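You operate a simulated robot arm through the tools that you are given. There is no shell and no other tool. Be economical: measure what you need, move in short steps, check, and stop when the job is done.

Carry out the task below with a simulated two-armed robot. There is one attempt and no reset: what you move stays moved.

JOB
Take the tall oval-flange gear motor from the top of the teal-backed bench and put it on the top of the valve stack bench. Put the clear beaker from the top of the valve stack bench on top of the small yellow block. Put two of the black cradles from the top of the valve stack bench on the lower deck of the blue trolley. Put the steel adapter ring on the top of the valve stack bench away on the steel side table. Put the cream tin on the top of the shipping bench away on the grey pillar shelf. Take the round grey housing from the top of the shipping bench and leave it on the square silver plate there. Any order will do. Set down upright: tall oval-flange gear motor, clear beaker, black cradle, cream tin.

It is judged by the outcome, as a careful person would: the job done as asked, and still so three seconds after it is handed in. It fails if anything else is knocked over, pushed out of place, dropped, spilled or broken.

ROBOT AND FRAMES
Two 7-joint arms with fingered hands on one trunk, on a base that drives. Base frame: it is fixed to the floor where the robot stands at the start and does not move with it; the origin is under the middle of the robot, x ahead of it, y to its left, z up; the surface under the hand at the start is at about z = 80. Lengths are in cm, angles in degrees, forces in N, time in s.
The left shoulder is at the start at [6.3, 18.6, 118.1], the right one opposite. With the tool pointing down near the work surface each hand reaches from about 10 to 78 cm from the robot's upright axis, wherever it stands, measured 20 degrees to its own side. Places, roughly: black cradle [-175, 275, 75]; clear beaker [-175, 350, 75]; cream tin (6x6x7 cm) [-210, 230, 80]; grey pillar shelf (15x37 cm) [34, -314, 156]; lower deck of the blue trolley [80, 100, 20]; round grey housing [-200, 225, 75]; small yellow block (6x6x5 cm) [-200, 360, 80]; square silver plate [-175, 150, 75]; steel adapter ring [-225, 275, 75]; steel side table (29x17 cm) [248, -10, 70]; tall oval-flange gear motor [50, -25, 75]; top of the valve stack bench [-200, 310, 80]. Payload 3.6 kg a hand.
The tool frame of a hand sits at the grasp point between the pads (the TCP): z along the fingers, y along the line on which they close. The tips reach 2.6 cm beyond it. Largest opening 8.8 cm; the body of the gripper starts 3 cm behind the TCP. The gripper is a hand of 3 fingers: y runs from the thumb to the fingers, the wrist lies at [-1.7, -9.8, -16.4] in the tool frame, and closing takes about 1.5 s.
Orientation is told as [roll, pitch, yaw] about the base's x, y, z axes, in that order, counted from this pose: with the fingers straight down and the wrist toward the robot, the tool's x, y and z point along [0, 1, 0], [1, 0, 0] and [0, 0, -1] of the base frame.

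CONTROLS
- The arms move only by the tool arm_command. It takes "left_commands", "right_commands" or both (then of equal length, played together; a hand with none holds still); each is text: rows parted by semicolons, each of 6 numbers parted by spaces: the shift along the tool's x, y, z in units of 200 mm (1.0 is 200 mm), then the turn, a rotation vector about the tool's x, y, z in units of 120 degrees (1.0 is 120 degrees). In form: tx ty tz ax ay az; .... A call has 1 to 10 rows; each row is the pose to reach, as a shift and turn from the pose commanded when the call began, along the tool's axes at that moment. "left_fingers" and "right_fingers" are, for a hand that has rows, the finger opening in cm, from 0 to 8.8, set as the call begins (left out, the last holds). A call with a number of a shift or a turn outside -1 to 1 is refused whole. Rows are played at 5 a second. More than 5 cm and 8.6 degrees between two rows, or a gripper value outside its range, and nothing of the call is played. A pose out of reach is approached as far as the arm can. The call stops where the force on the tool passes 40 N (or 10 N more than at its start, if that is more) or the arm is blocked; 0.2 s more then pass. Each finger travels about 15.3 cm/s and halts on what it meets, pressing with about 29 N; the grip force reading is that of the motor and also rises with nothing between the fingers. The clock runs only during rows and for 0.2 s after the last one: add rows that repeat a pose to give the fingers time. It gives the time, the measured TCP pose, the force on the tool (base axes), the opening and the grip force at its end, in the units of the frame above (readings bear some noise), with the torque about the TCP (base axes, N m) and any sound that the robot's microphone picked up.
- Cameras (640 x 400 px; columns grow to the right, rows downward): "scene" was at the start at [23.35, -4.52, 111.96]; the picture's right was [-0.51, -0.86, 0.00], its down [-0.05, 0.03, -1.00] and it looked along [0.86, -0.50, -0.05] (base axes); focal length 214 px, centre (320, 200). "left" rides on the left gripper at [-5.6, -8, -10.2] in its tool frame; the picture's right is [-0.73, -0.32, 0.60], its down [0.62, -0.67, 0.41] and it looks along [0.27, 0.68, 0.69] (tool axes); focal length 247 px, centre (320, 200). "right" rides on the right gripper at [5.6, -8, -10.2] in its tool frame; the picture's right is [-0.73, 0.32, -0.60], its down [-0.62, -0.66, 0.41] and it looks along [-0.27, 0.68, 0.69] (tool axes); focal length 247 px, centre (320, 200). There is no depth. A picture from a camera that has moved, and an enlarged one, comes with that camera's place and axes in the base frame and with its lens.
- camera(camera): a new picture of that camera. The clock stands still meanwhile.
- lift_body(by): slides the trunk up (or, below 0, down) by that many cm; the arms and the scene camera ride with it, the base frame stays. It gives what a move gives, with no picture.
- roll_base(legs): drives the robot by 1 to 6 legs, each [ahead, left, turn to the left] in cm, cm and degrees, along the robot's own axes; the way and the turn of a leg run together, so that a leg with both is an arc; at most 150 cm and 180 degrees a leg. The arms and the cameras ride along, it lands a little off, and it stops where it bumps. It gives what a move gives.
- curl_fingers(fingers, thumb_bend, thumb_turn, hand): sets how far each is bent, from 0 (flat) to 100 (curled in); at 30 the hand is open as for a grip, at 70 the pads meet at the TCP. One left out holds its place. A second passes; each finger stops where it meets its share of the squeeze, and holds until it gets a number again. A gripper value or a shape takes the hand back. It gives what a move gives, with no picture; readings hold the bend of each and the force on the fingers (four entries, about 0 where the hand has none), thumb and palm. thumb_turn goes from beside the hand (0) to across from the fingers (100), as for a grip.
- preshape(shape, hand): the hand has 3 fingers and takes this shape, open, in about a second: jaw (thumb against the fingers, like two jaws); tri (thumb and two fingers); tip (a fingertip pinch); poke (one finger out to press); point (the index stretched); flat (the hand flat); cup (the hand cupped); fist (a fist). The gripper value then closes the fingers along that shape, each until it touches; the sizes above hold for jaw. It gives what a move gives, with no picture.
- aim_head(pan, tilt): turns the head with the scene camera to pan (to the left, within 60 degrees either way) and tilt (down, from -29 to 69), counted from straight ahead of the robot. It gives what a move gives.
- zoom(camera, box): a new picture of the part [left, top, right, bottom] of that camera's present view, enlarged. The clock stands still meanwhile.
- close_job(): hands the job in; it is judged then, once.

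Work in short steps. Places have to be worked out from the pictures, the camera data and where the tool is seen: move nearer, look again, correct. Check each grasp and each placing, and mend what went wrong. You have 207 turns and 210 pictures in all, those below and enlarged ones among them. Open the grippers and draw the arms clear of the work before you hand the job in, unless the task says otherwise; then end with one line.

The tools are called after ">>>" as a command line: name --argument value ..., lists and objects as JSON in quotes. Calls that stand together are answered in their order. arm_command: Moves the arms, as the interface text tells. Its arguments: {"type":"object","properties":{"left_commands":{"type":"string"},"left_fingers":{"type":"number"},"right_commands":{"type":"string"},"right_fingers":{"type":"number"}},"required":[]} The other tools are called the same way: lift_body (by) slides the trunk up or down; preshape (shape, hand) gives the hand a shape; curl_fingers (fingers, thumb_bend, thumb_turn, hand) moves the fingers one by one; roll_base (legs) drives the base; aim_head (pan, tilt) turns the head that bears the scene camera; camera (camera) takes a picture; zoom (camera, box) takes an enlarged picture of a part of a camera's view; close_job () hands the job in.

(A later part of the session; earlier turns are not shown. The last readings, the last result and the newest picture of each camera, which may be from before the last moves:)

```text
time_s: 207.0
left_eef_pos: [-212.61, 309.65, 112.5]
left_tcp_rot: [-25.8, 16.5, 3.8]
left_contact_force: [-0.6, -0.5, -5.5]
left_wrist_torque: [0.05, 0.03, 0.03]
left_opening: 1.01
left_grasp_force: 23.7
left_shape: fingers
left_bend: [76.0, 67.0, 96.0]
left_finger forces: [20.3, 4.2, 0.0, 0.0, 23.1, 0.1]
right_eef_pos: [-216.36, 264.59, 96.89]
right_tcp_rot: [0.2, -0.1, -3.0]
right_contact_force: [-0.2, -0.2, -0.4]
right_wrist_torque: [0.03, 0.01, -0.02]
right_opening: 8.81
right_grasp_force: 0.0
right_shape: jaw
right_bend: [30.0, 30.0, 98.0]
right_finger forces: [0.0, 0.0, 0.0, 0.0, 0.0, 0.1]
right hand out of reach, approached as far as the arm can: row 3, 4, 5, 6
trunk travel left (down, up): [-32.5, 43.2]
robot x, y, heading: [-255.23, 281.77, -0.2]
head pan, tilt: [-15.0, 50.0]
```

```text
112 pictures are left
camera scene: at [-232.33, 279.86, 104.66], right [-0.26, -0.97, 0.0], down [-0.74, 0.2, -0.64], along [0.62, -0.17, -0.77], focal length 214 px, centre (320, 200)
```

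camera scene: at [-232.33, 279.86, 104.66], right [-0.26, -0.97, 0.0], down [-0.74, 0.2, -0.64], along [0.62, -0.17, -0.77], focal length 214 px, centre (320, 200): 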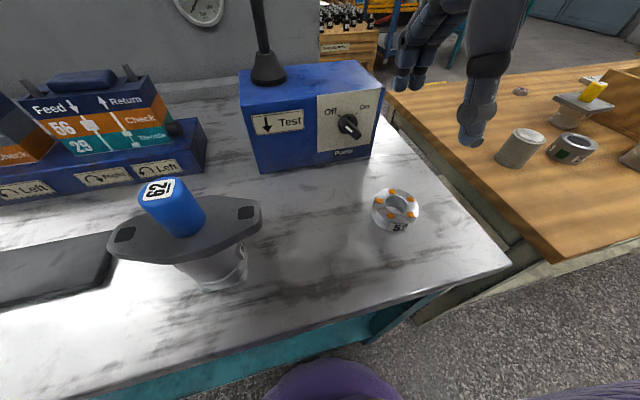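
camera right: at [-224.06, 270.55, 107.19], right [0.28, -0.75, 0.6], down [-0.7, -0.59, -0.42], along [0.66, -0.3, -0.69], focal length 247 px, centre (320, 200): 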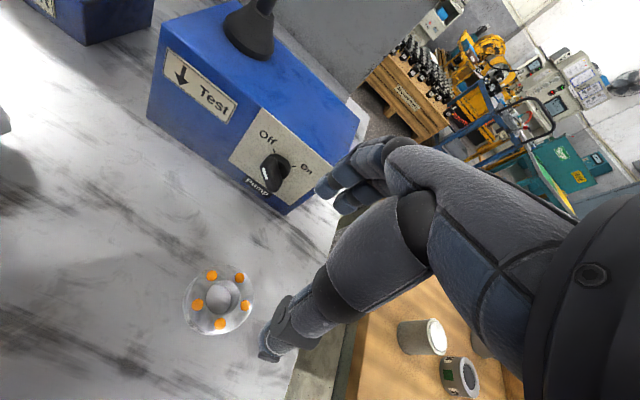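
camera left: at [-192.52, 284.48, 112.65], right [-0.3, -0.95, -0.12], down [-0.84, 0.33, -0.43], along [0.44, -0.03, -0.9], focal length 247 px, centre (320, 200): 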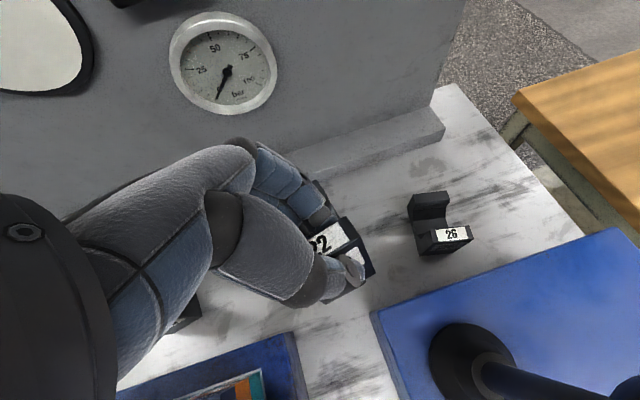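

Ring centre (-218.1, 265.6), 6.1 cm across. I correct and descend over it.

>>> arm_command --right_commands "0.045 -0.088 0.15 0 0 0; 0.045 -0.088 0.35 0 0 0; 0.045 -0.088 0.52 0 0 0; 0.045 -0.088 0.63 0 0 0; 0.045 -0.088 0.67 0 0 0; 0.045 -0.088 0.67 0 0 0"

>>> zoom --camera "scene" --box '[320, 120, 520, 280]'

>>> zoom --camera "right" --box '[180, 180, 400, 380]'

```text
time_s: 208.4
left_eef_pos: [-212.6, 309.7, 112.46]
left_tcp_rot: [-25.8, 16.5, 3.8]
left_contact_force: [0.3, 0.1, -6.1]
left_wrist_torque: [0.05, 0.05, 0.02]
left_opening: 1.05
left_grasp_force: 23.9
left_shape: fingers
left_bend: [76.0, 67.0, 96.0]
left_finger forces: [20.6, 4.2, 0.0, 0.0, 23.0, 0.0]
right_eef_pos: [-217.54, 261.93, 87.23]
right_tcp_rot: [0.4, 0.0, -3.0]
right_contact_force: [-0.7, -0.2, 0.7]
right_wrist_torque: [-0.01, -0.02, 0.01]
right_opening: 8.8
right_grasp_force: 0.0
right_shape: jaw
right_bend: [30.0, 30.0, 98.0]
right_finger forces: [0.0, 0.0, 0.0, 0.0, 0.0, 0.0]
right hand out of reach, approached as far as the arm can: row 1, 2, 3, 4, 5, 6
trunk travel left (down, up): [-32.5, 43.2]
robot x, y, heading: [-255.04, 281.75, -0.0]
head pan, tilt: [-15.0, 50.0]
```

```text
2.50 times, centred on (420, 200) of scene
camera zoom: at [-232.31, 279.87, 104.65], right [-0.26, -0.97, 0.0], down [-0.74, 0.2, -0.64], along [0.62, -0.17, -0.77], focal length 536 px, centre (70, 200)
```

zoom: 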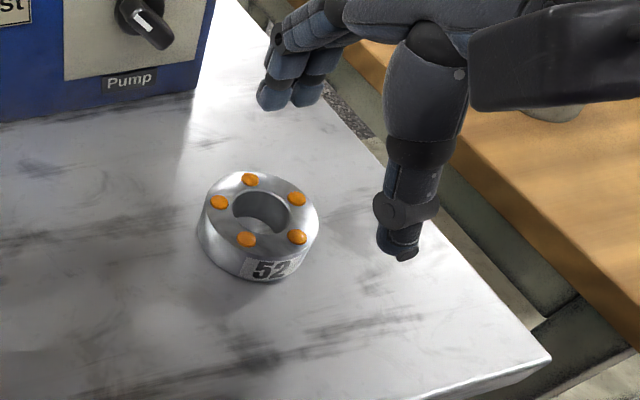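

```text
2.00 times, centred on (290, 280) of right
camera zoom: at [-225.28, 267.93, 97.45], right [0.28, -0.75, 0.59], down [-0.7, -0.59, -0.42], along [0.66, -0.3, -0.69], focal length 494 px, centre (380, 40)
```

zoom: 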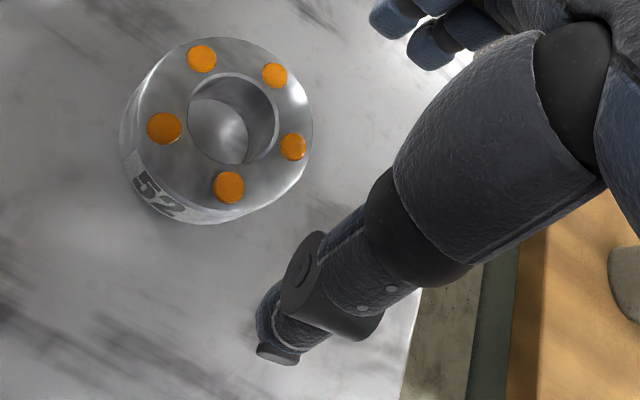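

The right arm is stuck in a poor elbow configuration (it slides away instead of inward). I lift and swing it outward and yaw the hand to shake the configuration loose.

>>> arm_command --right_commands "0 0 -0.2 0 0 0; -0.1 0 -0.4 0 0 0; -0.2 0 -0.6 0 0 0; -0.4 -0.05 -0.7 0 0 0; -0.6 -0.1 -0.8 0 0 0; -0.8 -0.1 -0.9 0 0 0; -1 -0.1 -0.95 0 0 0; -1 -0.1 -0.95 0 0 0"

>>> arm_command --right_commands "0 0 0 0 0 0.07; 0 0 0 0 0 0.14; 0 0 0 0 0 0.21; 0 0 0 0 0 0.28; 0 0 0 0 0 0.35; 0 0 0 0 0 0.42; 0 0 0 0 0 0.42"

>>> camera --camera "scene"

```text
time_s: 210.2
left_eef_pos: [-212.58, 309.69, 112.36]
left_tcp_rot: [-25.9, 16.6, 3.9]
left_contact_force: [0.1, -0.2, -6.7]
left_wrist_torque: [0.02, 0.04, 0.01]
left_opening: 1.06
left_grasp_force: 23.9
left_shape: fingers
left_bend: [76.0, 67.0, 96.0]
left_finger forces: [20.5, 4.2, 0.0, 0.1, 23.1, 0.0]
right_eef_pos: [-220.55, 242.06, 106.2]
right_tcp_rot: [0.3, 0.1, -3.0]
right_contact_force: [0.9, 0.0, -0.8]
right_wrist_torque: [0.0, -0.01, 0.04]
right_opening: 8.78
right_grasp_force: 0.1
right_shape: jaw
right_bend: [30.0, 30.0, 98.0]
right_finger forces: [0.1, 0.0, 0.0, 0.0, 0.0, 0.1]
right hand out of reach, approached as far as the arm can: row 2, 3, 4, 5, 6
trunk travel left (down, up): [-32.5, 43.2]
robot x, y, heading: [-255.38, 282.02, 0.1]
head pan, tilt: [-15.0, 50.0]
```

```text
time_s: 211.8
left_eef_pos: [-212.61, 309.67, 112.5]
left_tcp_rot: [-25.7, 16.5, 3.9]
left_contact_force: [-0.4, 0.2, -6.2]
left_wrist_torque: [0.07, 0.04, 0.02]
left_opening: 1.02
left_grasp_force: 24.1
left_shape: fingers
left_bend: [76.0, 67.0, 96.0]
left_finger forces: [20.5, 4.2, 0.0, 0.0, 23.2, 0.1]
right_eef_pos: [-219.37, 241.45, 106.58]
right_tcp_rot: [0.2, 0.3, -53.5]
right_contact_force: [0.2, -0.2, 0.5]
right_wrist_torque: [0.0, -0.01, -0.01]
right_opening: 8.78
right_grasp_force: 0.1
right_shape: jaw
right_bend: [30.0, 30.0, 98.0]
right_finger forces: [0.0, 0.0, 0.1, 0.1, 0.1, 0.0]
right hand out of reach, approached as far as the arm can: row 1, 2, 3, 4, 5, 6, 7
trunk travel left (down, up): [-32.5, 43.2]
robot x, y, heading: [-255.33, 281.55, -0.0]
head pan, tilt: [-15.0, 50.0]
```

```text
109 pictures are left
camera scene: at [-232.32, 279.84, 104.65], right [-0.26, -0.97, 0.0], down [-0.74, 0.2, -0.64], along [0.62, -0.17, -0.77], focal length 214 px, centre (320, 200)
```

scene: 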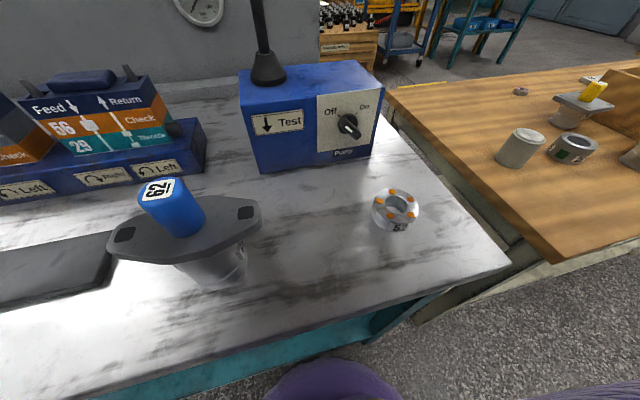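

Now at yaw -53. I try moving inward at this yaw.

>>> arm_command --right_commands "0.12 -0.16 -0.05 0 0 0; 0.24 -0.32 -0.1 0 0 0; 0.36 -0.48 -0.1 0 0 0; 0.48 -0.64 -0.1 0 0 0; 0.595 -0.8 -0.1 0 0 0; 0.595 -0.8 -0.1 0 0 0"

>>> arm_command --right_commands "0 0 0 0 0 -0.07; 0 0 0 0 0 -0.14; 0 0 0 0 0 -0.21; 0 0 0 0 0 -0.28; 0 0 0 0 0 -0.35; 0 0 0 0 0 -0.42; 0 0 0 0 0 -0.42"

```text
time_s: 213.2
left_eef_pos: [-212.67, 309.61, 112.5]
left_tcp_rot: [-25.8, 16.5, 3.8]
left_contact_force: [0.1, 0.0, -6.7]
left_wrist_torque: [0.06, 0.01, 0.03]
left_opening: 1.05
left_grasp_force: 23.8
left_shape: fingers
left_bend: [76.0, 67.0, 96.0]
left_finger forces: [20.4, 4.3, 0.0, 0.1, 23.2, 0.0]
right_eef_pos: [-219.32, 261.3, 108.66]
right_tcp_rot: [0.3, 0.2, -53.4]
right_contact_force: [-0.4, 0.2, 0.1]
right_wrist_torque: [-0.02, -0.02, 0.02]
right_opening: 8.76
right_grasp_force: 0.1
right_shape: jaw
right_bend: [30.0, 30.0, 98.0]
right_finger forces: [0.1, 0.0, 0.0, 0.0, 0.0, 0.0]
right hand out of reach, approached as far as the arm can: row 1, 2, 3
trunk travel left (down, up): [-32.5, 43.2]
robot x, y, heading: [-255.41, 281.58, 0.1]
head pan, tilt: [-15.0, 50.0]
```

```text
time_s: 214.8
left_eef_pos: [-212.55, 309.63, 112.4]
left_tcp_rot: [-26.0, 16.5, 3.8]
left_contact_force: [1.0, 0.1, -6.7]
left_wrist_torque: [0.13, 0.01, -0.03]
left_opening: 1.02
left_grasp_force: 24.2
left_shape: fingers
left_bend: [76.0, 67.0, 96.0]
left_finger forces: [20.5, 4.1, 0.0, 0.0, 23.2, 0.0]
right_eef_pos: [-216.6, 261.89, 109.6]
right_tcp_rot: [0.3, 0.0, -2.9]
right_contact_force: [-0.8, -0.2, -0.1]
right_wrist_torque: [0.0, -0.02, -0.01]
right_opening: 8.76
right_grasp_force: 0.0
right_shape: jaw
right_bend: [30.0, 30.0, 98.0]
right_finger forces: [0.1, 0.0, 0.1, 0.1, 0.0, 0.0]
right hand out of reach, approached as far as the arm can: row 2, 3, 4, 5, 6, 7
trunk travel left (down, up): [-32.5, 43.2]
robot x, y, heading: [-255.14, 281.88, -0.0]
head pan, tilt: [-15.0, 50.0]
```

At yaw about -50 the arm moves freely, and the round ring doesn't care. I turn back to yaw -53 and go above the ring.

>>> arm_command --right_commands "0 0 0 0 0 0.07; 0 0 0 0 0 0.14; 0 0 0 0 0 0.21; 0 0 0 0 0 0.28; 0 0 0 0 0 0.35; 0 0 0 0 0 0.42; 0 0 0 0 0 0.42"

```text
time_s: 216.4
left_eef_pos: [-212.59, 309.7, 112.39]
left_tcp_rot: [-25.9, 16.5, 3.7]
left_contact_force: [0.0, 0.5, -5.2]
left_wrist_torque: [0.04, 0.02, -0.04]
left_opening: 1.03
left_grasp_force: 23.9
left_shape: fingers
left_bend: [76.0, 67.0, 96.0]
left_finger forces: [20.5, 4.2, 0.0, 0.1, 23.2, 0.0]
right_eef_pos: [-216.55, 261.86, 109.7]
right_tcp_rot: [0.3, 0.3, -53.5]
right_contact_force: [0.4, 0.2, 1.1]
right_wrist_torque: [0.0, 0.0, 0.0]
right_opening: 8.77
right_grasp_force: 0.1
right_shape: jaw
right_bend: [30.0, 30.0, 98.0]
right_finger forces: [0.0, 0.0, 0.1, 0.0, 0.1, 0.0]
trunk travel left (down, up): [-32.5, 43.2]
robot x, y, heading: [-254.9, 281.6, -0.1]
head pan, tilt: [-15.0, 50.0]
```

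>>> arm_command --right_commands "0.025 -0.1 0.1 0 0 0; 0.05 -0.193 0.25 0 0 0; 0.05 -0.193 0.45 0 0 0; 0.05 -0.193 0.65 0 0 0; 0.05 -0.193 0.75 0 0 0; 0.05 -0.193 0.75 0 0 0"

>>> camera --camera "right"

>>> camera --camera "scene"

```text
time_s: 217.8
left_eef_pos: [-212.61, 309.65, 112.52]
left_tcp_rot: [-25.8, 16.6, 3.7]
left_contact_force: [-0.7, -0.5, -6.1]
left_wrist_torque: [0.04, 0.01, 0.0]
left_opening: 1.03
left_grasp_force: 24.1
left_shape: fingers
left_bend: [76.0, 67.0, 96.0]
left_finger forces: [20.5, 4.4, 0.1, 0.0, 23.1, 0.0]
right_eef_pos: [-217.6, 260.98, 97.06]
right_tcp_rot: [0.3, 0.3, -53.4]
right_contact_force: [-0.4, 0.3, 0.4]
right_wrist_torque: [0.02, 0.01, 0.01]
right_opening: 8.77
right_grasp_force: 0.1
right_shape: jaw
right_bend: [30.0, 30.0, 98.0]
right_finger forces: [0.0, 0.0, 0.1, 0.1, 0.1, 0.0]
right hand out of reach, approached as far as the arm can: row 2, 3, 4, 5, 6
trunk travel left (down, up): [-32.5, 43.2]
robot x, y, heading: [-255.03, 281.76, 0.1]
head pan, tilt: [-15.0, 50.0]
```

```text
108 pictures are left
camera right: at [-217.96, 270.72, 107.23], right [-0.4, -0.7, 0.59], down [-0.9, 0.16, -0.41], along [0.19, -0.7, -0.69], focal length 247 px, centre (320, 200)
```

right: 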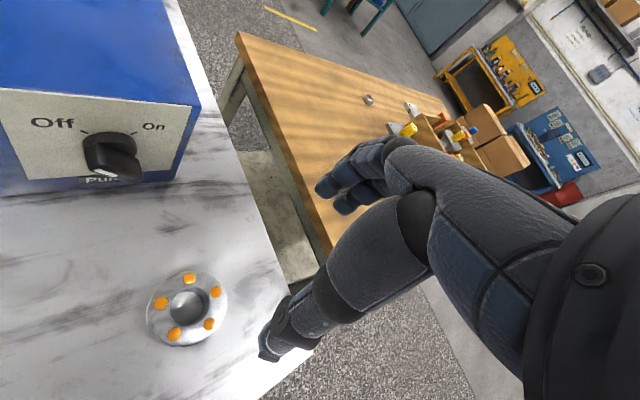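

```text
107 pictures are left
camera scene: at [-232.31, 279.86, 104.65], right [-0.26, -0.97, 0.0], down [-0.74, 0.2, -0.64], along [0.62, -0.17, -0.77], focal length 214 px, centre (320, 200)
```

scene: 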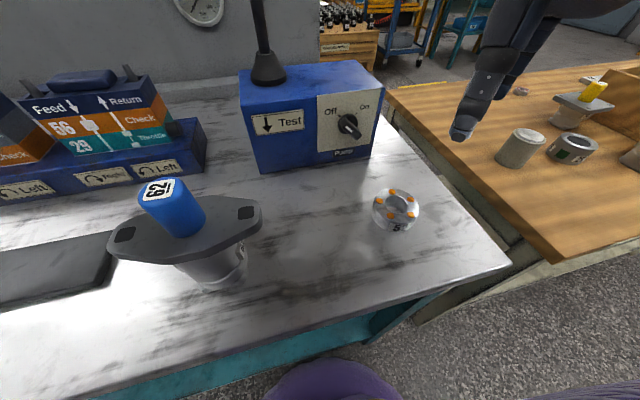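

The right arm won't go further inward than about 20 cm right of the robot's axis, so I shift the base 7 cm to the left instead.

>>> roll_base --legs '[[0, 7, 0]]'

>>> arm_command --right_commands "0 0 0 0 0 0.001; 0 0 0 0 0 0.001"

>>> camera --camera "right"

```text
time_s: 218.8
left_eef_pos: [-212.62, 316.73, 112.38]
left_tcp_rot: [-26.0, 16.4, 3.8]
left_contact_force: [-0.2, 0.1, -6.3]
left_wrist_torque: [0.04, 0.03, 0.01]
left_opening: 1.03
left_grasp_force: 23.9
left_shape: fingers
left_bend: [76.0, 67.0, 96.0]
left_finger forces: [20.6, 4.1, 0.0, 0.1, 23.2, 0.0]
right_eef_pos: [-217.74, 268.1, 97.01]
right_tcp_rot: [0.2, 0.2, -53.4]
right_contact_force: [0.4, 0.3, 0.4]
right_wrist_torque: [-0.03, -0.01, -0.01]
right_opening: 8.77
right_grasp_force: 0.1
right_shape: jaw
right_bend: [30.0, 30.0, 98.0]
right_finger forces: [0.0, 0.0, 0.1, 0.0, 0.0, 0.0]
trunk travel left (down, up): [-32.5, 43.2]
robot x, y, heading: [-254.95, 288.52, -0.3]
head pan, tilt: [-15.0, 50.0]
```

```text
time_s: 219.4
left_eef_pos: [-212.7, 316.74, 112.43]
left_tcp_rot: [-25.8, 16.4, 3.9]
left_contact_force: [-0.6, -0.7, -6.2]
left_wrist_torque: [0.08, 0.07, -0.01]
left_opening: 1.03
left_grasp_force: 24.3
left_shape: fingers
left_bend: [76.0, 67.0, 96.0]
left_finger forces: [20.7, 4.2, 0.0, 0.0, 23.2, 0.0]
right_eef_pos: [-217.69, 268.01, 97.08]
right_tcp_rot: [0.3, 0.2, -53.6]
right_contact_force: [-0.4, -0.3, 0.7]
right_wrist_torque: [0.0, 0.0, 0.02]
right_opening: 8.78
right_grasp_force: 0.0
right_shape: jaw
right_bend: [30.0, 30.0, 98.0]
right_finger forces: [0.0, 0.1, 0.1, 0.1, 0.1, 0.1]
trunk travel left (down, up): [-32.5, 43.2]
robot x, y, heading: [-255.13, 288.75, 0.3]
head pan, tilt: [-15.0, 50.0]
```

```text
106 pictures are left
camera right: at [-217.89, 277.75, 107.27], right [-0.4, -0.7, 0.59], down [-0.9, 0.17, -0.41], along [0.19, -0.7, -0.69], focal length 247 px, centre (320, 200)
```

right: 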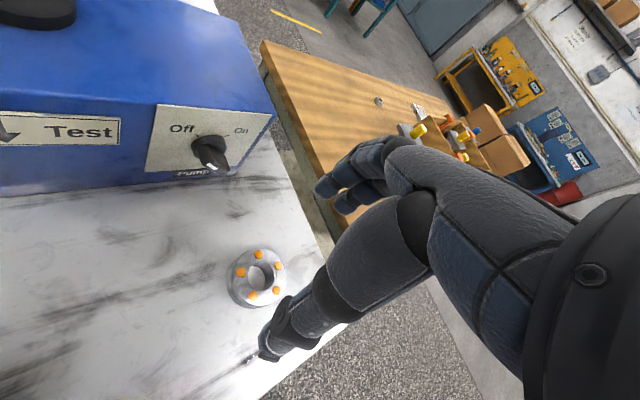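

>>> arm_command --right_commands "-0.076 0.087 0.15 0 0 0; -0.076 0.087 0.35 0 0 0; -0.076 0.087 0.52 0 0 0; -0.076 0.087 0.63 0 0 0; -0.076 0.087 0.67 0 0 0; -0.076 0.087 0.67 0 0 0"

>>> zoom --camera "scene" --box '[320, 120, 540, 300]'

>>> zoom --camera "right" --box '[180, 180, 400, 380]'

```text
time_s: 220.8
left_eef_pos: [-212.56, 316.66, 112.41]
left_tcp_rot: [-25.7, 16.5, 3.9]
left_contact_force: [-0.2, -0.1, -5.8]
left_wrist_torque: [0.07, 0.05, 0.03]
left_opening: 1.03
left_grasp_force: 23.7
left_shape: fingers
left_bend: [76.0, 67.0, 96.0]
left_finger forces: [20.6, 4.3, 0.0, 0.0, 23.3, 0.0]
right_eef_pos: [-217.45, 261.95, 87.75]
right_tcp_rot: [0.3, 0.3, -53.4]
right_contact_force: [-0.3, 0.4, 0.1]
right_wrist_torque: [0.01, 0.01, -0.01]
right_opening: 8.81
right_grasp_force: 0.1
right_shape: jaw
right_bend: [30.0, 30.0, 98.0]
right_finger forces: [0.0, 0.0, 0.0, 0.0, 0.1, 0.1]
right hand out of reach, approached as far as the arm can: row 2, 3, 4, 5, 6
trunk travel left (down, up): [-32.5, 43.2]
robot x, y, heading: [-254.84, 288.58, 0.1]
head pan, tilt: [-15.0, 50.0]
```

```text
2.22 times, centred on (430, 210) of scene
camera zoom: at [-232.31, 286.92, 104.65], right [-0.26, -0.97, 0.0], down [-0.74, 0.2, -0.64], along [0.62, -0.17, -0.77], focal length 477 px, centre (76, 178)
```

zoom: 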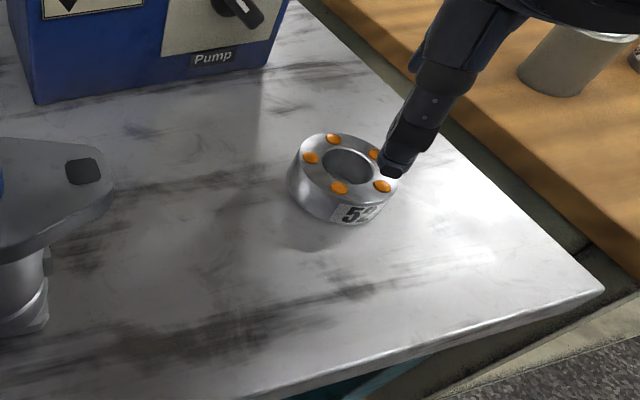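

```text
2.00 times, centred on (290, 280) of right
camera zoom: at [-217.65, 271.75, 98.01], right [-0.4, -0.7, 0.59], down [-0.9, 0.17, -0.41], along [0.19, -0.7, -0.69], focal length 494 px, centre (380, 40)
```

zoom: 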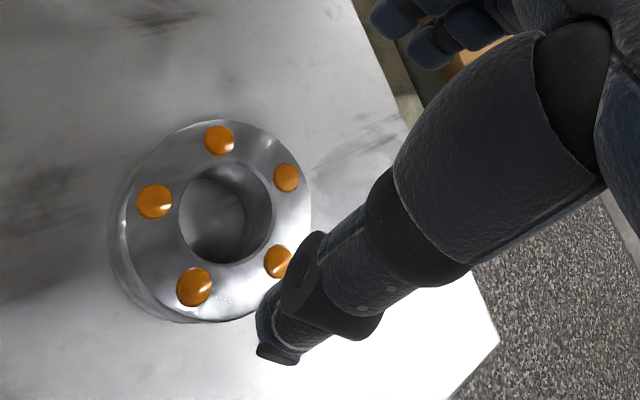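

The arm seems cramped this close in; I raise the hand, back the base off 18 cm so the ring lies at a more comfortable distance, and retry.

>>> arm_command --right_commands "0 0 -0.2 0 0 0; 0 0 -0.4 0 0 0; 0 0 -0.6 0 0 0; 0 0 -0.8 0 0 0; 0 0 -0.8 0 0 0"

>>> roll_base --legs '[[-18, 0, 0]]'

>>> arm_command --right_commands "0 0 0 0 0 -0.065; 0 0 0 0 0 -0.13; 0 0 0 0 0 -0.195; 0 0 0 0 0 -0.26; 0 0 0 0 0 -0.32; 0 0 0 0 0 -0.38; 0 0 0 0 0 -0.44; 0 0 0 0 0 -0.44"

```text
time_s: 222.0
left_eef_pos: [-212.55, 316.64, 112.42]
left_tcp_rot: [-25.8, 16.6, 3.9]
left_contact_force: [0.6, -0.1, -5.1]
left_wrist_torque: [0.08, -0.01, 0.05]
left_opening: 1.05
left_grasp_force: 23.9
left_shape: fingers
left_bend: [76.0, 67.0, 96.0]
left_finger forces: [20.6, 4.3, 0.0, 0.1, 23.2, 0.0]
right_eef_pos: [-217.52, 261.97, 103.7]
right_tcp_rot: [0.2, 0.3, -53.5]
right_contact_force: [0.2, 1.0, -0.7]
right_wrist_torque: [0.0, 0.02, 0.0]
right_opening: 8.79
right_grasp_force: 0.1
right_shape: jaw
right_bend: [30.0, 30.0, 98.0]
right_finger forces: [0.0, 0.1, 0.0, 0.0, 0.1, 0.0]
trunk travel left (down, up): [-32.5, 43.2]
robot x, y, heading: [-255.17, 288.68, 0.0]
head pan, tilt: [-15.0, 50.0]
```

```text
time_s: 223.5
left_eef_pos: [-230.69, 316.67, 112.43]
left_tcp_rot: [-25.8, 16.4, 3.9]
left_contact_force: [-0.4, -0.8, -5.9]
left_wrist_torque: [0.05, 0.04, 0.04]
left_opening: 1.02
left_grasp_force: 24.7
left_shape: fingers
left_bend: [76.0, 67.0, 96.0]
left_finger forces: [20.6, 4.2, 0.1, 0.0, 23.4, 0.1]
right_eef_pos: [-235.47, 262.04, 103.75]
right_tcp_rot: [0.2, 0.1, -53.5]
right_contact_force: [0.4, -0.1, -0.4]
right_wrist_torque: [0.0, -0.04, 0.01]
right_opening: 8.77
right_grasp_force: 0.2
right_shape: jaw
right_bend: [30.0, 30.0, 98.0]
right_finger forces: [0.0, 0.0, 0.0, 0.1, 0.1, 0.0]
trunk travel left (down, up): [-32.5, 43.2]
robot x, y, heading: [-272.98, 288.65, 0.2]
head pan, tilt: [-15.0, 50.0]
```

```text
time_s: 225.3
left_eef_pos: [-230.46, 316.64, 112.41]
left_tcp_rot: [-25.8, 16.5, 3.9]
left_contact_force: [1.2, -0.5, -5.8]
left_wrist_torque: [0.04, 0.02, -0.02]
left_opening: 1.03
left_grasp_force: 24.4
left_shape: fingers
left_bend: [76.0, 67.0, 96.0]
left_finger forces: [20.5, 4.2, 0.1, 0.0, 23.4, 0.0]
right_eef_pos: [-233.08, 261.64, 103.97]
right_tcp_rot: [0.4, 0.0, -0.6]
right_contact_force: [0.1, 0.9, 0.6]
right_wrist_torque: [0.03, 0.01, 0.01]
right_opening: 8.77
right_grasp_force: 0.0
right_shape: jaw
right_bend: [30.0, 30.0, 98.0]
right_finger forces: [0.0, 0.0, 0.1, 0.0, 0.0, 0.1]
right hand out of reach, approached as far as the arm can: row 1, 2, 3, 4, 5, 6, 7, 8
trunk travel left (down, up): [-32.5, 43.2]
robot x, y, heading: [-273.39, 288.83, -0.1]
head pan, tilt: [-15.0, 50.0]
```

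>>> arm_command --right_commands "0 0.2 -0.05 0 0 0; 0.03 0.4 -0.05 0 0 0; 0.06 0.6 0 0 0 0; 0.1 0.76 0.1 0 0 0; 0.15 0.76 0.3 0 0 0; 0.2 0.76 0.45 0 0 0; 0.2 0.76 0.45 0 0 0"

>>> camera --camera "right"

```text
time_s: 226.9
left_eef_pos: [-230.46, 316.72, 112.53]
left_tcp_rot: [-25.8, 16.6, 3.9]
left_contact_force: [-0.5, 0.3, -7.1]
left_wrist_torque: [0.06, 0.02, -0.02]
left_opening: 1.02
left_grasp_force: 24.1
left_shape: fingers
left_bend: [76.0, 67.0, 96.0]
left_finger forces: [20.6, 4.2, 0.0, 0.1, 23.2, 0.0]
right_eef_pos: [-217.76, 265.53, 95.04]
right_tcp_rot: [0.3, -0.1, -0.8]
right_contact_force: [0.6, 0.3, 0.1]
right_wrist_torque: [0.01, 0.01, -0.01]
right_opening: 8.8
right_grasp_force: 0.0
right_shape: jaw
right_bend: [30.0, 30.0, 98.0]
right_finger forces: [0.0, 0.0, 0.0, 0.0, 0.0, 0.0]
trunk travel left (down, up): [-32.5, 43.2]
robot x, y, heading: [-272.79, 288.88, -0.1]
head pan, tilt: [-15.0, 50.0]
```

```text
103 pictures are left
camera right: at [-225.69, 271.23, 105.24], right [0.31, -0.74, 0.59], down [-0.67, -0.61, -0.42], along [0.67, -0.27, -0.69], focal length 247 px, centre (320, 200)
```

right: 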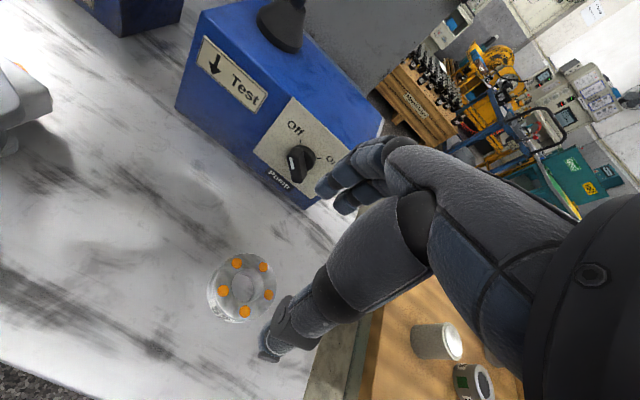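

No limits now. The ring is right below; I descend to z≈83.4 and close.

>>> arm_command --right_commands "0.005 -0.015 0.2 0 0 0; 0.005 -0.015 0.4 0 0 0; 0.005 -0.015 0.52 0 0 0; 0.005 -0.015 0.58 0 0 0; 0.005 -0.015 0.58 0 0 0"

>>> zoom --camera "right" --box '[180, 180, 400, 380]'

```text
time_s: 228.1
left_eef_pos: [-230.51, 316.7, 112.39]
left_tcp_rot: [-25.8, 16.5, 3.9]
left_contact_force: [-0.2, 0.6, -7.1]
left_wrist_torque: [0.06, 0.04, -0.02]
left_opening: 1.02
left_grasp_force: 24.0
left_shape: fingers
left_bend: [76.0, 67.0, 96.0]
left_finger forces: [20.5, 4.2, 0.0, 0.0, 23.2, 0.0]
right_eef_pos: [-219.16, 264.23, 85.41]
right_tcp_rot: [0.4, -0.1, -0.6]
right_contact_force: [-0.5, 0.9, 0.0]
right_wrist_torque: [0.0, 0.0, -0.01]
right_opening: 8.76
right_grasp_force: 0.0
right_shape: jaw
right_bend: [30.0, 30.0, 98.0]
right_finger forces: [0.0, 0.1, 0.1, 0.0, 0.0, 0.0]
right hand out of reach, approached as far as the arm can: row 3, 4, 5
trunk travel left (down, up): [-32.5, 43.2]
robot x, y, heading: [-273.15, 288.73, 0.0]
head pan, tilt: [-15.0, 50.0]
```

```text
2.00 times, centred on (290, 280) of right
camera zoom: at [-227.11, 269.95, 95.66], right [0.31, -0.74, 0.59], down [-0.67, -0.61, -0.42], along [0.67, -0.27, -0.69], focal length 494 px, centre (380, 40)
```

zoom: 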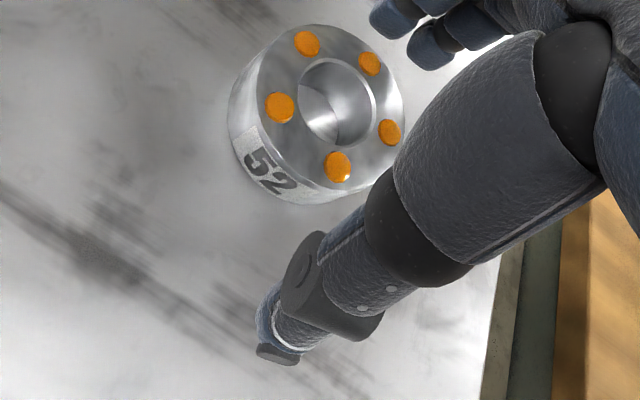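

The arm limit is now in height. I raise the hand 6 cm, lower the trunk 12 cm, so the arm works higher relative to the shoulder.

>>> arm_command --right_commands "0.07 0.05 -0.2 0 0 0; 0.07 0.05 -0.4 0 0 0; 0.07 0.05 -0.6 0 0 0; 0.07 0.05 -0.7 0 0 0; 0.07 0.05 -0.7 0 0 0" --left_commands "0 0 0 0 0 0; -0.021 -0.014 -0.043 0 0 0; -0.042 -0.028 -0.086 0 0 0; -0.063 -0.042 -0.13 0 0 0; -0.063 -0.042 -0.13 0 0 0"

>>> lift_body --by -12

>>> camera --camera "right"

```text
time_s: 229.3
left_eef_pos: [-230.48, 316.66, 115.45]
left_tcp_rot: [-25.9, 16.5, 3.9]
left_contact_force: [0.0, 0.1, -5.5]
left_wrist_torque: [0.06, 0.06, -0.02]
left_opening: 1.04
left_grasp_force: 24.0
left_shape: fingers
left_bend: [76.0, 67.0, 96.0]
left_finger forces: [20.7, 4.2, 0.0, 0.0, 23.3, 0.1]
right_eef_pos: [-218.27, 265.59, 99.4]
right_tcp_rot: [0.3, 0.0, -0.8]
right_contact_force: [0.2, 0.5, 0.1]
right_wrist_torque: [-0.01, 0.0, -0.01]
right_opening: 8.79
right_grasp_force: 0.1
right_shape: jaw
right_bend: [30.0, 30.0, 98.0]
right_finger forces: [0.1, 0.0, 0.0, 0.1, 0.0, 0.1]
trunk travel left (down, up): [-32.5, 43.2]
robot x, y, heading: [-273.15, 288.31, 0.3]
head pan, tilt: [-15.0, 50.0]
```

```text
time_s: 230.8
left_eef_pos: [-230.56, 316.61, 103.55]
left_tcp_rot: [-25.8, 16.4, 3.9]
left_contact_force: [-0.4, -0.8, -5.9]
left_wrist_torque: [0.04, 0.03, 0.02]
left_opening: 1.05
left_grasp_force: 24.3
left_shape: fingers
left_bend: [76.0, 67.0, 96.0]
left_finger forces: [20.5, 4.2, 0.1, 0.0, 23.4, 0.1]
right_eef_pos: [-218.23, 265.64, 87.48]
right_tcp_rot: [0.4, -0.2, -0.6]
right_contact_force: [0.5, 1.1, -0.8]
right_wrist_torque: [0.0, 0.01, 0.0]
right_opening: 8.78
right_grasp_force: 0.0
right_shape: jaw
right_bend: [30.0, 30.0, 98.0]
right_finger forces: [0.0, 0.0, 0.0, 0.0, 0.1, 0.0]
trunk travel left (down, up): [-20.5, 55.2]
robot x, y, heading: [-273.14, 288.64, -0.0]
head pan, tilt: [-15.0, 50.0]
```

```text
101 pictures are left
camera right: at [-226.16, 271.24, 97.75], right [0.31, -0.74, 0.6], down [-0.67, -0.61, -0.42], along [0.67, -0.27, -0.69], focal length 247 px, centre (320, 200)
```

right: 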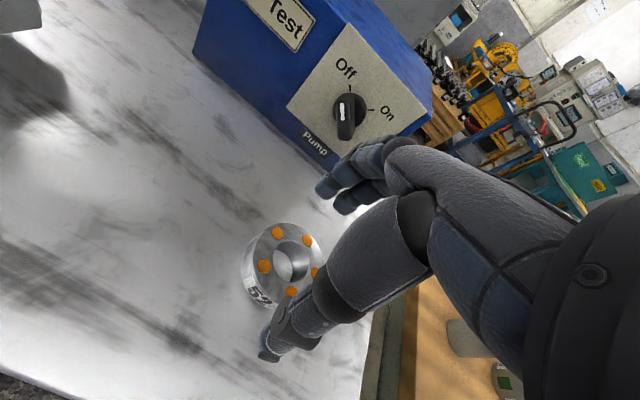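

>>> arm_command --right_commands "0 0 0.1 0 0 0; 0 0 0.2 0 0 0; 0 0 0.2 0 0 0"

>>> arm_command --right_commands "0 0 0 0 0 0; 0 0 0 0 0 0; 0 0 0 0 0 0; 0 0 0 0 0 0; 0 0 0 0 0 0; 0 0 0 0 0 0; 0 0 0 0 0 0" --right_fingers 0

>>> zoom --camera "right" --box '[180, 180, 400, 380]'

```text
time_s: 231.6
left_eef_pos: [-230.36, 316.73, 103.45]
left_tcp_rot: [-25.8, 16.5, 3.8]
left_contact_force: [-0.1, 0.7, -5.0]
left_wrist_torque: [0.08, 0.05, 0.01]
left_opening: 1.02
left_grasp_force: 24.2
left_shape: fingers
left_bend: [76.0, 67.0, 96.0]
left_finger forces: [20.6, 4.3, 0.0, 0.1, 23.4, 0.0]
right_eef_pos: [-218.23, 265.61, 83.52]
right_tcp_rot: [0.5, -0.1, -0.7]
right_contact_force: [0.2, -0.4, -0.4]
right_wrist_torque: [-0.01, -0.01, -0.01]
right_opening: 8.76
right_grasp_force: 0.1
right_shape: jaw
right_bend: [30.0, 30.0, 98.0]
right_finger forces: [0.0, 0.0, 0.0, 0.0, 0.0, 0.0]
trunk travel left (down, up): [-20.5, 55.2]
robot x, y, heading: [-273.11, 288.51, 0.1]
head pan, tilt: [-15.0, 50.0]
```

```text
time_s: 233.2
left_eef_pos: [-230.53, 316.71, 103.46]
left_tcp_rot: [-25.8, 16.5, 3.9]
left_contact_force: [0.7, 0.6, -5.9]
left_wrist_torque: [0.07, 0.02, -0.03]
left_opening: 1.01
left_grasp_force: 24.3
left_shape: fingers
left_bend: [76.0, 67.0, 96.0]
left_finger forces: [20.7, 4.3, 0.0, 0.1, 23.3, 0.0]
right_eef_pos: [-218.15, 265.68, 83.38]
right_tcp_rot: [0.4, 0.0, -0.7]
right_contact_force: [-0.9, -2.3, 0.7]
right_wrist_torque: [-0.02, 0.13, 0.07]
right_opening: 4.4
right_grasp_force: 28.9
right_shape: jaw
right_bend: [54.0, 51.0, 98.0]
right_finger forces: [2.3, 27.1, 0.1, 0.0, 29.1, 0.0]
trunk travel left (down, up): [-20.5, 55.2]
robot x, y, heading: [-273.29, 288.83, 0.0]
head pan, tilt: [-15.0, 50.0]
```

```text
2.00 times, centred on (290, 280) of right
camera zoom: at [-226.19, 271.27, 93.62], right [0.31, -0.74, 0.59], down [-0.67, -0.61, -0.42], along [0.67, -0.27, -0.69], focal length 494 px, centre (380, 40)
```

zoom: 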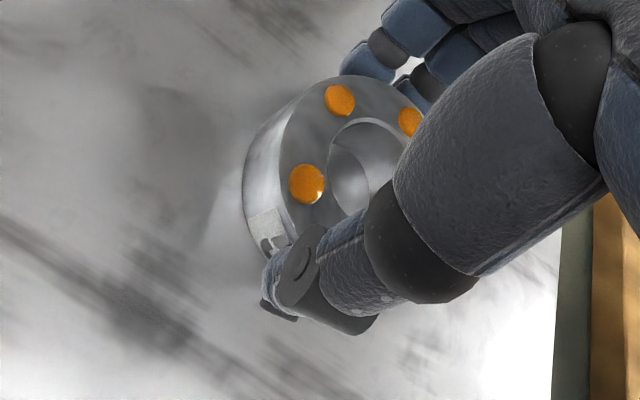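

Gripped (4.4 cm reading, 29 N). I lift and check.

>>> arm_command --right_commands "0 0 -0.1 0 0 0; 0 0 -0.25 0 0 0; 0 0 -0.45 0 0 0; 0 0 -0.65 0 0 0; 0 0 -0.85 0 0 0; 0 0 -0.85 0 0 0"

>>> camera --camera "scene"

>>> camera --camera "right"

```text
time_s: 234.6
left_eef_pos: [-230.43, 316.62, 103.41]
left_tcp_rot: [-25.8, 16.5, 3.8]
left_contact_force: [0.9, -1.0, -6.6]
left_wrist_torque: [0.04, 0.03, -0.01]
left_opening: 1.03
left_grasp_force: 24.3
left_shape: fingers
left_bend: [76.0, 67.0, 96.0]
left_finger forces: [20.7, 4.3, 0.1, 0.0, 23.3, 0.1]
right_eef_pos: [-218.16, 265.48, 100.47]
right_tcp_rot: [0.4, 0.0, -0.7]
right_contact_force: [0.1, 0.8, -3.0]
right_wrist_torque: [0.01, -0.06, 0.01]
right_opening: 4.4
right_grasp_force: 29.0
right_shape: jaw
right_bend: [54.0, 51.0, 97.0]
right_finger forces: [4.3, 25.9, 0.0, 0.1, 29.5, 0.1]
trunk travel left (down, up): [-20.5, 55.2]
robot x, y, heading: [-273.41, 288.59, 0.3]
head pan, tilt: [-15.0, 50.0]
```

```text
99 pictures are left
camera scene: at [-248.0, 286.89, 91.53], right [-0.26, -0.97, 0.0], down [-0.74, 0.2, -0.64], along [0.62, -0.17, -0.77], focal length 214 px, centre (320, 200)
```

scene: 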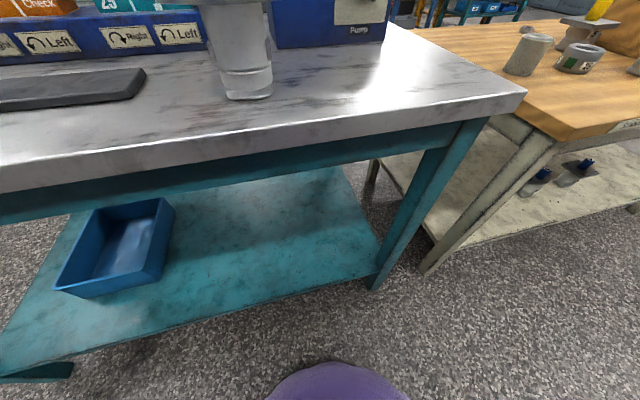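

```text
98 pictures are left
camera right: at [-226.04, 271.08, 110.65], right [0.31, -0.74, 0.59], down [-0.67, -0.61, -0.42], along [0.67, -0.27, -0.69], focal length 247 px, centre (320, 200)
```

right: 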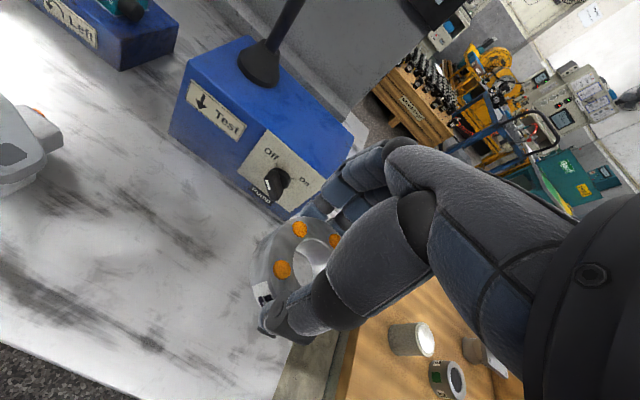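

Ring and cradle both held. I back away, raise the trunk, draw the right hand in, and turn toward the south route to the trolley.

>>> roll_base --legs '[[-25, 0, 0]]'

>>> arm_command --right_commands "0 -0.2 -0.1 0 0 0; -0.1 -0.4 -0.2 0 0 0; -0.15 -0.6 -0.25 0 0 0; -0.15 -0.75 -0.3 0 0 0; -0.15 -0.75 -0.3 0 0 0"

>>> lift_body --by 12

>>> roll_base --legs '[[0, 0, -90], [150, 0, 0], [105, 0, 0], [0, 0, 90]]'

>>> aim_head --pan 0 --tilt 20

>>> camera --camera "scene"

```text
time_s: 236.4
left_eef_pos: [-255.3, 316.71, 103.51]
left_tcp_rot: [-25.8, 16.5, 3.8]
left_contact_force: [-0.2, -0.4, -5.7]
left_wrist_torque: [0.05, 0.03, -0.02]
left_opening: 1.02
left_grasp_force: 24.1
left_shape: fingers
left_bend: [76.0, 67.0, 96.0]
left_finger forces: [20.6, 4.3, 0.1, 0.0, 23.4, 0.0]
right_eef_pos: [-243.03, 265.31, 100.36]
right_tcp_rot: [0.4, -0.2, -0.7]
right_contact_force: [-0.4, -0.1, -3.2]
right_wrist_torque: [-0.01, -0.05, -0.02]
right_opening: 4.42
right_grasp_force: 29.3
right_shape: jaw
right_bend: [54.0, 51.0, 97.0]
right_finger forces: [4.2, 25.7, 0.0, 0.0, 29.7, 0.0]
trunk travel left (down, up): [-20.5, 55.2]
robot x, y, heading: [-298.24, 288.83, 0.1]
head pan, tilt: [-15.0, 50.0]
```

```text
time_s: 237.6
left_eef_pos: [-255.17, 316.61, 103.38]
left_tcp_rot: [-25.7, 16.5, 3.8]
left_contact_force: [-0.3, -0.5, -6.3]
left_wrist_torque: [0.06, 0.08, -0.02]
left_opening: 1.01
left_grasp_force: 24.7
left_shape: fingers
left_bend: [76.0, 67.0, 96.0]
left_finger forces: [20.7, 4.4, 0.0, 0.0, 23.4, 0.1]
right_eef_pos: [-258.03, 262.59, 106.32]
right_tcp_rot: [0.2, 0.0, -0.8]
right_contact_force: [0.8, 0.0, -2.9]
right_wrist_torque: [-0.03, -0.05, -0.02]
right_opening: 4.41
right_grasp_force: 29.2
right_shape: jaw
right_bend: [54.0, 51.0, 96.0]
right_finger forces: [4.6, 25.8, 0.1, 0.0, 29.6, 0.0]
trunk travel left (down, up): [-20.5, 55.2]
robot x, y, heading: [-298.17, 288.61, 0.1]
head pan, tilt: [-15.0, 50.0]
```

```text
time_s: 239.1
left_eef_pos: [-255.1, 316.57, 115.4]
left_tcp_rot: [-25.8, 16.5, 3.8]
left_contact_force: [-0.5, 0.0, -6.9]
left_wrist_torque: [0.06, 0.05, 0.0]
left_opening: 1.02
left_grasp_force: 25.0
left_shape: fingers
left_bend: [76.0, 67.0, 96.0]
left_finger forces: [20.8, 4.3, 0.0, 0.1, 23.2, 0.0]
right_eef_pos: [-258.02, 262.46, 118.25]
right_tcp_rot: [0.4, -0.1, -0.8]
right_contact_force: [1.1, -0.3, -4.0]
right_wrist_torque: [0.03, -0.01, 0.0]
right_opening: 4.42
right_grasp_force: 29.8
right_shape: jaw
right_bend: [54.0, 51.0, 96.0]
right_finger forces: [4.6, 25.7, 0.1, 0.0, 29.5, 0.0]
trunk travel left (down, up): [-32.5, 43.2]
robot x, y, heading: [-298.22, 288.8, -0.0]
head pan, tilt: [-15.0, 50.0]
```

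```text
time_s: 259.3
left_eef_pos: [-256.58, 60.45, 115.42]
left_tcp_rot: [-25.8, 16.5, 3.6]
left_contact_force: [-0.8, 0.5, -6.0]
left_wrist_torque: [0.03, 0.06, -0.01]
left_opening: 0.97
left_grasp_force: 22.8
left_shape: fingers
left_bend: [76.0, 67.0, 96.0]
left_finger forces: [19.7, 4.1, 0.1, 0.1, 22.1, 0.0]
right_eef_pos: [-259.59, 6.34, 118.33]
right_tcp_rot: [0.3, 0.0, -0.9]
right_contact_force: [0.4, 0.6, -3.9]
right_wrist_torque: [0.03, -0.03, -0.01]
right_opening: 4.41
right_grasp_force: 28.6
right_shape: jaw
right_bend: [54.0, 51.0, 96.0]
right_finger forces: [4.8, 25.1, 0.0, 0.1, 28.9, 0.0]
trunk travel left (down, up): [-32.5, 43.2]
robot x, y, heading: [-299.73, 32.94, -0.3]
head pan, tilt: [-15.0, 50.0]
```

```text
time_s: 260.2
left_eef_pos: [-256.61, 60.49, 115.41]
left_tcp_rot: [-25.7, 16.6, 3.6]
left_contact_force: [0.1, 0.2, -6.6]
left_wrist_torque: [0.03, 0.04, -0.03]
left_opening: 0.93
left_grasp_force: 23.4
left_shape: fingers
left_bend: [76.0, 67.0, 96.0]
left_finger forces: [19.8, 4.1, 0.0, 0.0, 22.2, 0.0]
right_eef_pos: [-259.51, 6.45, 118.37]
right_tcp_rot: [0.4, -0.1, -0.9]
right_contact_force: [-0.4, -0.1, -3.5]
right_wrist_torque: [0.01, -0.04, 0.0]
right_opening: 4.41
right_grasp_force: 29.3
right_shape: jaw
right_bend: [54.0, 51.0, 96.0]
right_finger forces: [4.8, 25.0, 0.1, 0.1, 28.9, 0.1]
trunk travel left (down, up): [-32.5, 43.2]
robot x, y, heading: [-298.99, 32.81, -0.4]
head pan, tilt: [0.0, 20.0]
```

```text
97 pictures are left
camera scene: at [-274.57, 32.8, 109.19], right [-0.01, -1.0, 0.0], down [-0.34, 0.0, -0.94], along [0.94, 0.0, -0.34], focal length 214 px, centre (320, 200)
```

scene: 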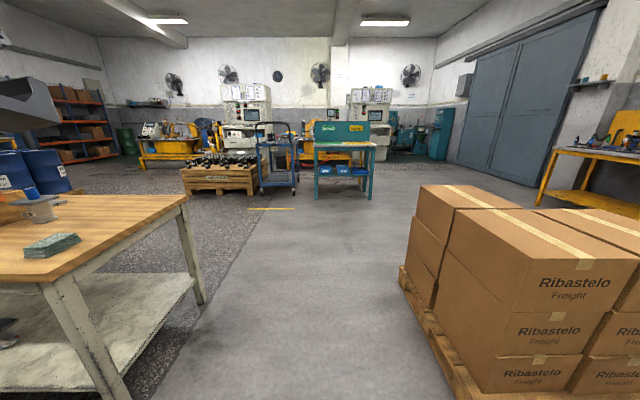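

The corridor between shipping bench and boxes is clear; the trolley's end faces west at x≈50, y 69–127. I drive there.

>>> roll_base --legs '[[150, 0, 0], [110, 0, 0.4], [0, 64, 0]]'

>>> aim_head --pan 0 --tilt 35

>>> camera --camera "scene"

```text
time_s: 276.0
left_eef_pos: [1.64, 123.8, 115.36]
left_tcp_rot: [-25.9, 16.7, 4.3]
left_contact_force: [-0.1, -0.3, -5.8]
left_wrist_torque: [0.08, 0.08, 0.02]
left_opening: 0.98
left_grasp_force: 23.4
left_shape: fingers
left_bend: [76.0, 67.0, 96.0]
left_finger forces: [19.9, 3.9, 0.0, 0.0, 22.2, 0.0]
right_eef_pos: [-0.6, 69.69, 118.38]
right_tcp_rot: [0.4, 0.0, -0.3]
right_contact_force: [-0.3, -0.3, -3.4]
right_wrist_torque: [0.02, -0.02, 0.03]
right_opening: 4.43
right_grasp_force: 29.5
right_shape: jaw
right_bend: [54.0, 51.0, 96.0]
right_finger forces: [4.8, 25.0, 0.0, 0.0, 28.9, 0.1]
trunk travel left (down, up): [-32.5, 43.2]
robot x, y, heading: [-40.8, 95.65, 0.4]
head pan, tilt: [0.0, 20.0]
```

```text
time_s: 276.8
left_eef_pos: [1.71, 123.75, 115.48]
left_tcp_rot: [-25.8, 16.5, 4.3]
left_contact_force: [-1.3, 0.7, -5.7]
left_wrist_torque: [0.04, 0.07, 0.05]
left_opening: 0.96
left_grasp_force: 23.0
left_shape: fingers
left_bend: [76.0, 67.0, 96.0]
left_finger forces: [19.9, 4.1, 0.0, 0.0, 22.2, 0.0]
right_eef_pos: [-0.5, 69.6, 118.24]
right_tcp_rot: [0.5, 0.0, -0.2]
right_contact_force: [-1.0, 0.7, -3.5]
right_wrist_torque: [0.01, -0.09, 0.0]
right_opening: 4.42
right_grasp_force: 29.4
right_shape: jaw
right_bend: [54.0, 51.0, 96.0]
right_finger forces: [4.8, 25.0, 0.1, 0.0, 28.9, 0.1]
trunk travel left (down, up): [-32.5, 43.2]
robot x, y, heading: [-40.65, 95.32, 0.4]
head pan, tilt: [0.0, 35.0]
```

```text
96 pictures are left
camera scene: at [-16.37, 95.81, 106.82], right [0.01, -1.0, 0.0], down [-0.57, 0.0, -0.82], along [0.82, 0.01, -0.57], focal length 214 px, centre (320, 200)
```

scene: 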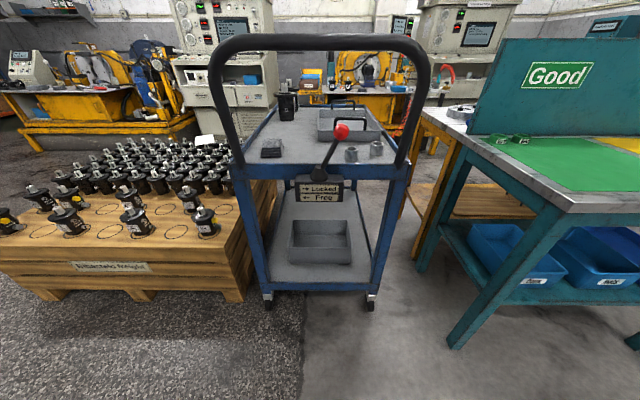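

The trolley end is open with a free strip of lower deck (x 41–53, y 74–120, z 20) in front of a grey bin. I must go in low under the handle: I lower the trunk fully, then the left hand, while still away from it.

>>> lift_body --by -32

>>> arm_command --left_commands "0.077 0.057 0.172 0 0 0; 0.155 0.113 0.345 0 0 0; 0.232 0.17 0.518 0 0 0; 0.31 0.226 0.69 0 0 0; 0.387 0.283 0.863 0 0 0; 0.387 0.283 0.863 0 0 0"

>>> camera --camera "scene"

```text
time_s: 280.0
left_eef_pos: [1.7, 123.78, 83.47]
left_tcp_rot: [-25.8, 16.5, 4.3]
left_contact_force: [0.3, -0.3, -5.2]
left_wrist_torque: [0.02, 0.02, 0.0]
left_opening: 0.97
left_grasp_force: 23.4
left_shape: fingers
left_bend: [76.0, 67.0, 96.0]
left_finger forces: [19.9, 4.1, 0.0, 0.1, 22.7, 0.0]
right_eef_pos: [6.52, 69.67, 79.83]
right_tcp_rot: [0.2, 12.5, -0.2]
right_contact_force: [-0.6, 0.0, -3.0]
right_wrist_torque: [0.01, -0.04, 0.04]
right_opening: 4.44
right_grasp_force: 28.9
right_shape: jaw
right_bend: [54.0, 51.0, 96.0]
right_finger forces: [4.9, 25.6, 0.1, 0.1, 29.0, 0.0]
trunk travel left (down, up): [-0.5, 75.2]
robot x, y, heading: [-40.89, 95.47, 0.3]
head pan, tilt: [0.0, 35.0]
```

```text
time_s: 281.4
left_eef_pos: [4.88, 125.26, 62.57]
left_tcp_rot: [-25.8, 16.6, 4.3]
left_contact_force: [-1.1, 0.9, -6.3]
left_wrist_torque: [0.06, 0.01, -0.01]
left_opening: 0.98
left_grasp_force: 23.1
left_shape: fingers
left_bend: [76.0, 67.0, 96.0]
left_finger forces: [20.0, 4.3, 0.0, 0.0, 22.7, 0.0]
left hand out of reach, approached as far as the arm can: row 1, 2, 3, 4, 5, 6
right_eef_pos: [6.56, 69.71, 79.84]
right_tcp_rot: [0.2, 12.7, -0.2]
right_contact_force: [-0.5, 0.9, -2.7]
right_wrist_torque: [0.02, -0.07, 0.03]
right_opening: 4.43
right_grasp_force: 29.1
right_shape: jaw
right_bend: [54.0, 51.0, 96.0]
right_finger forces: [4.9, 25.5, 0.0, 0.0, 28.9, 0.0]
trunk travel left (down, up): [-0.5, 75.2]
robot x, y, heading: [-40.77, 95.21, 0.2]
head pan, tilt: [0.0, 35.0]
```

```text
95 pictures are left
camera scene: at [-10.08, 95.86, 72.02], right [0.01, -1.0, 0.0], down [-0.57, 0.0, -0.82], along [0.82, 0.01, -0.57], focal length 214 px, centre (320, 200)
```

scene: 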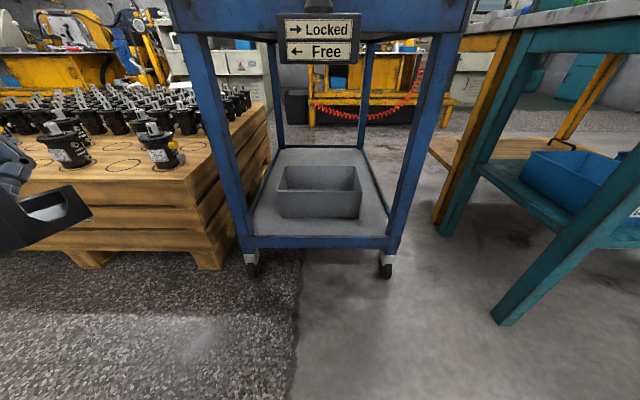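

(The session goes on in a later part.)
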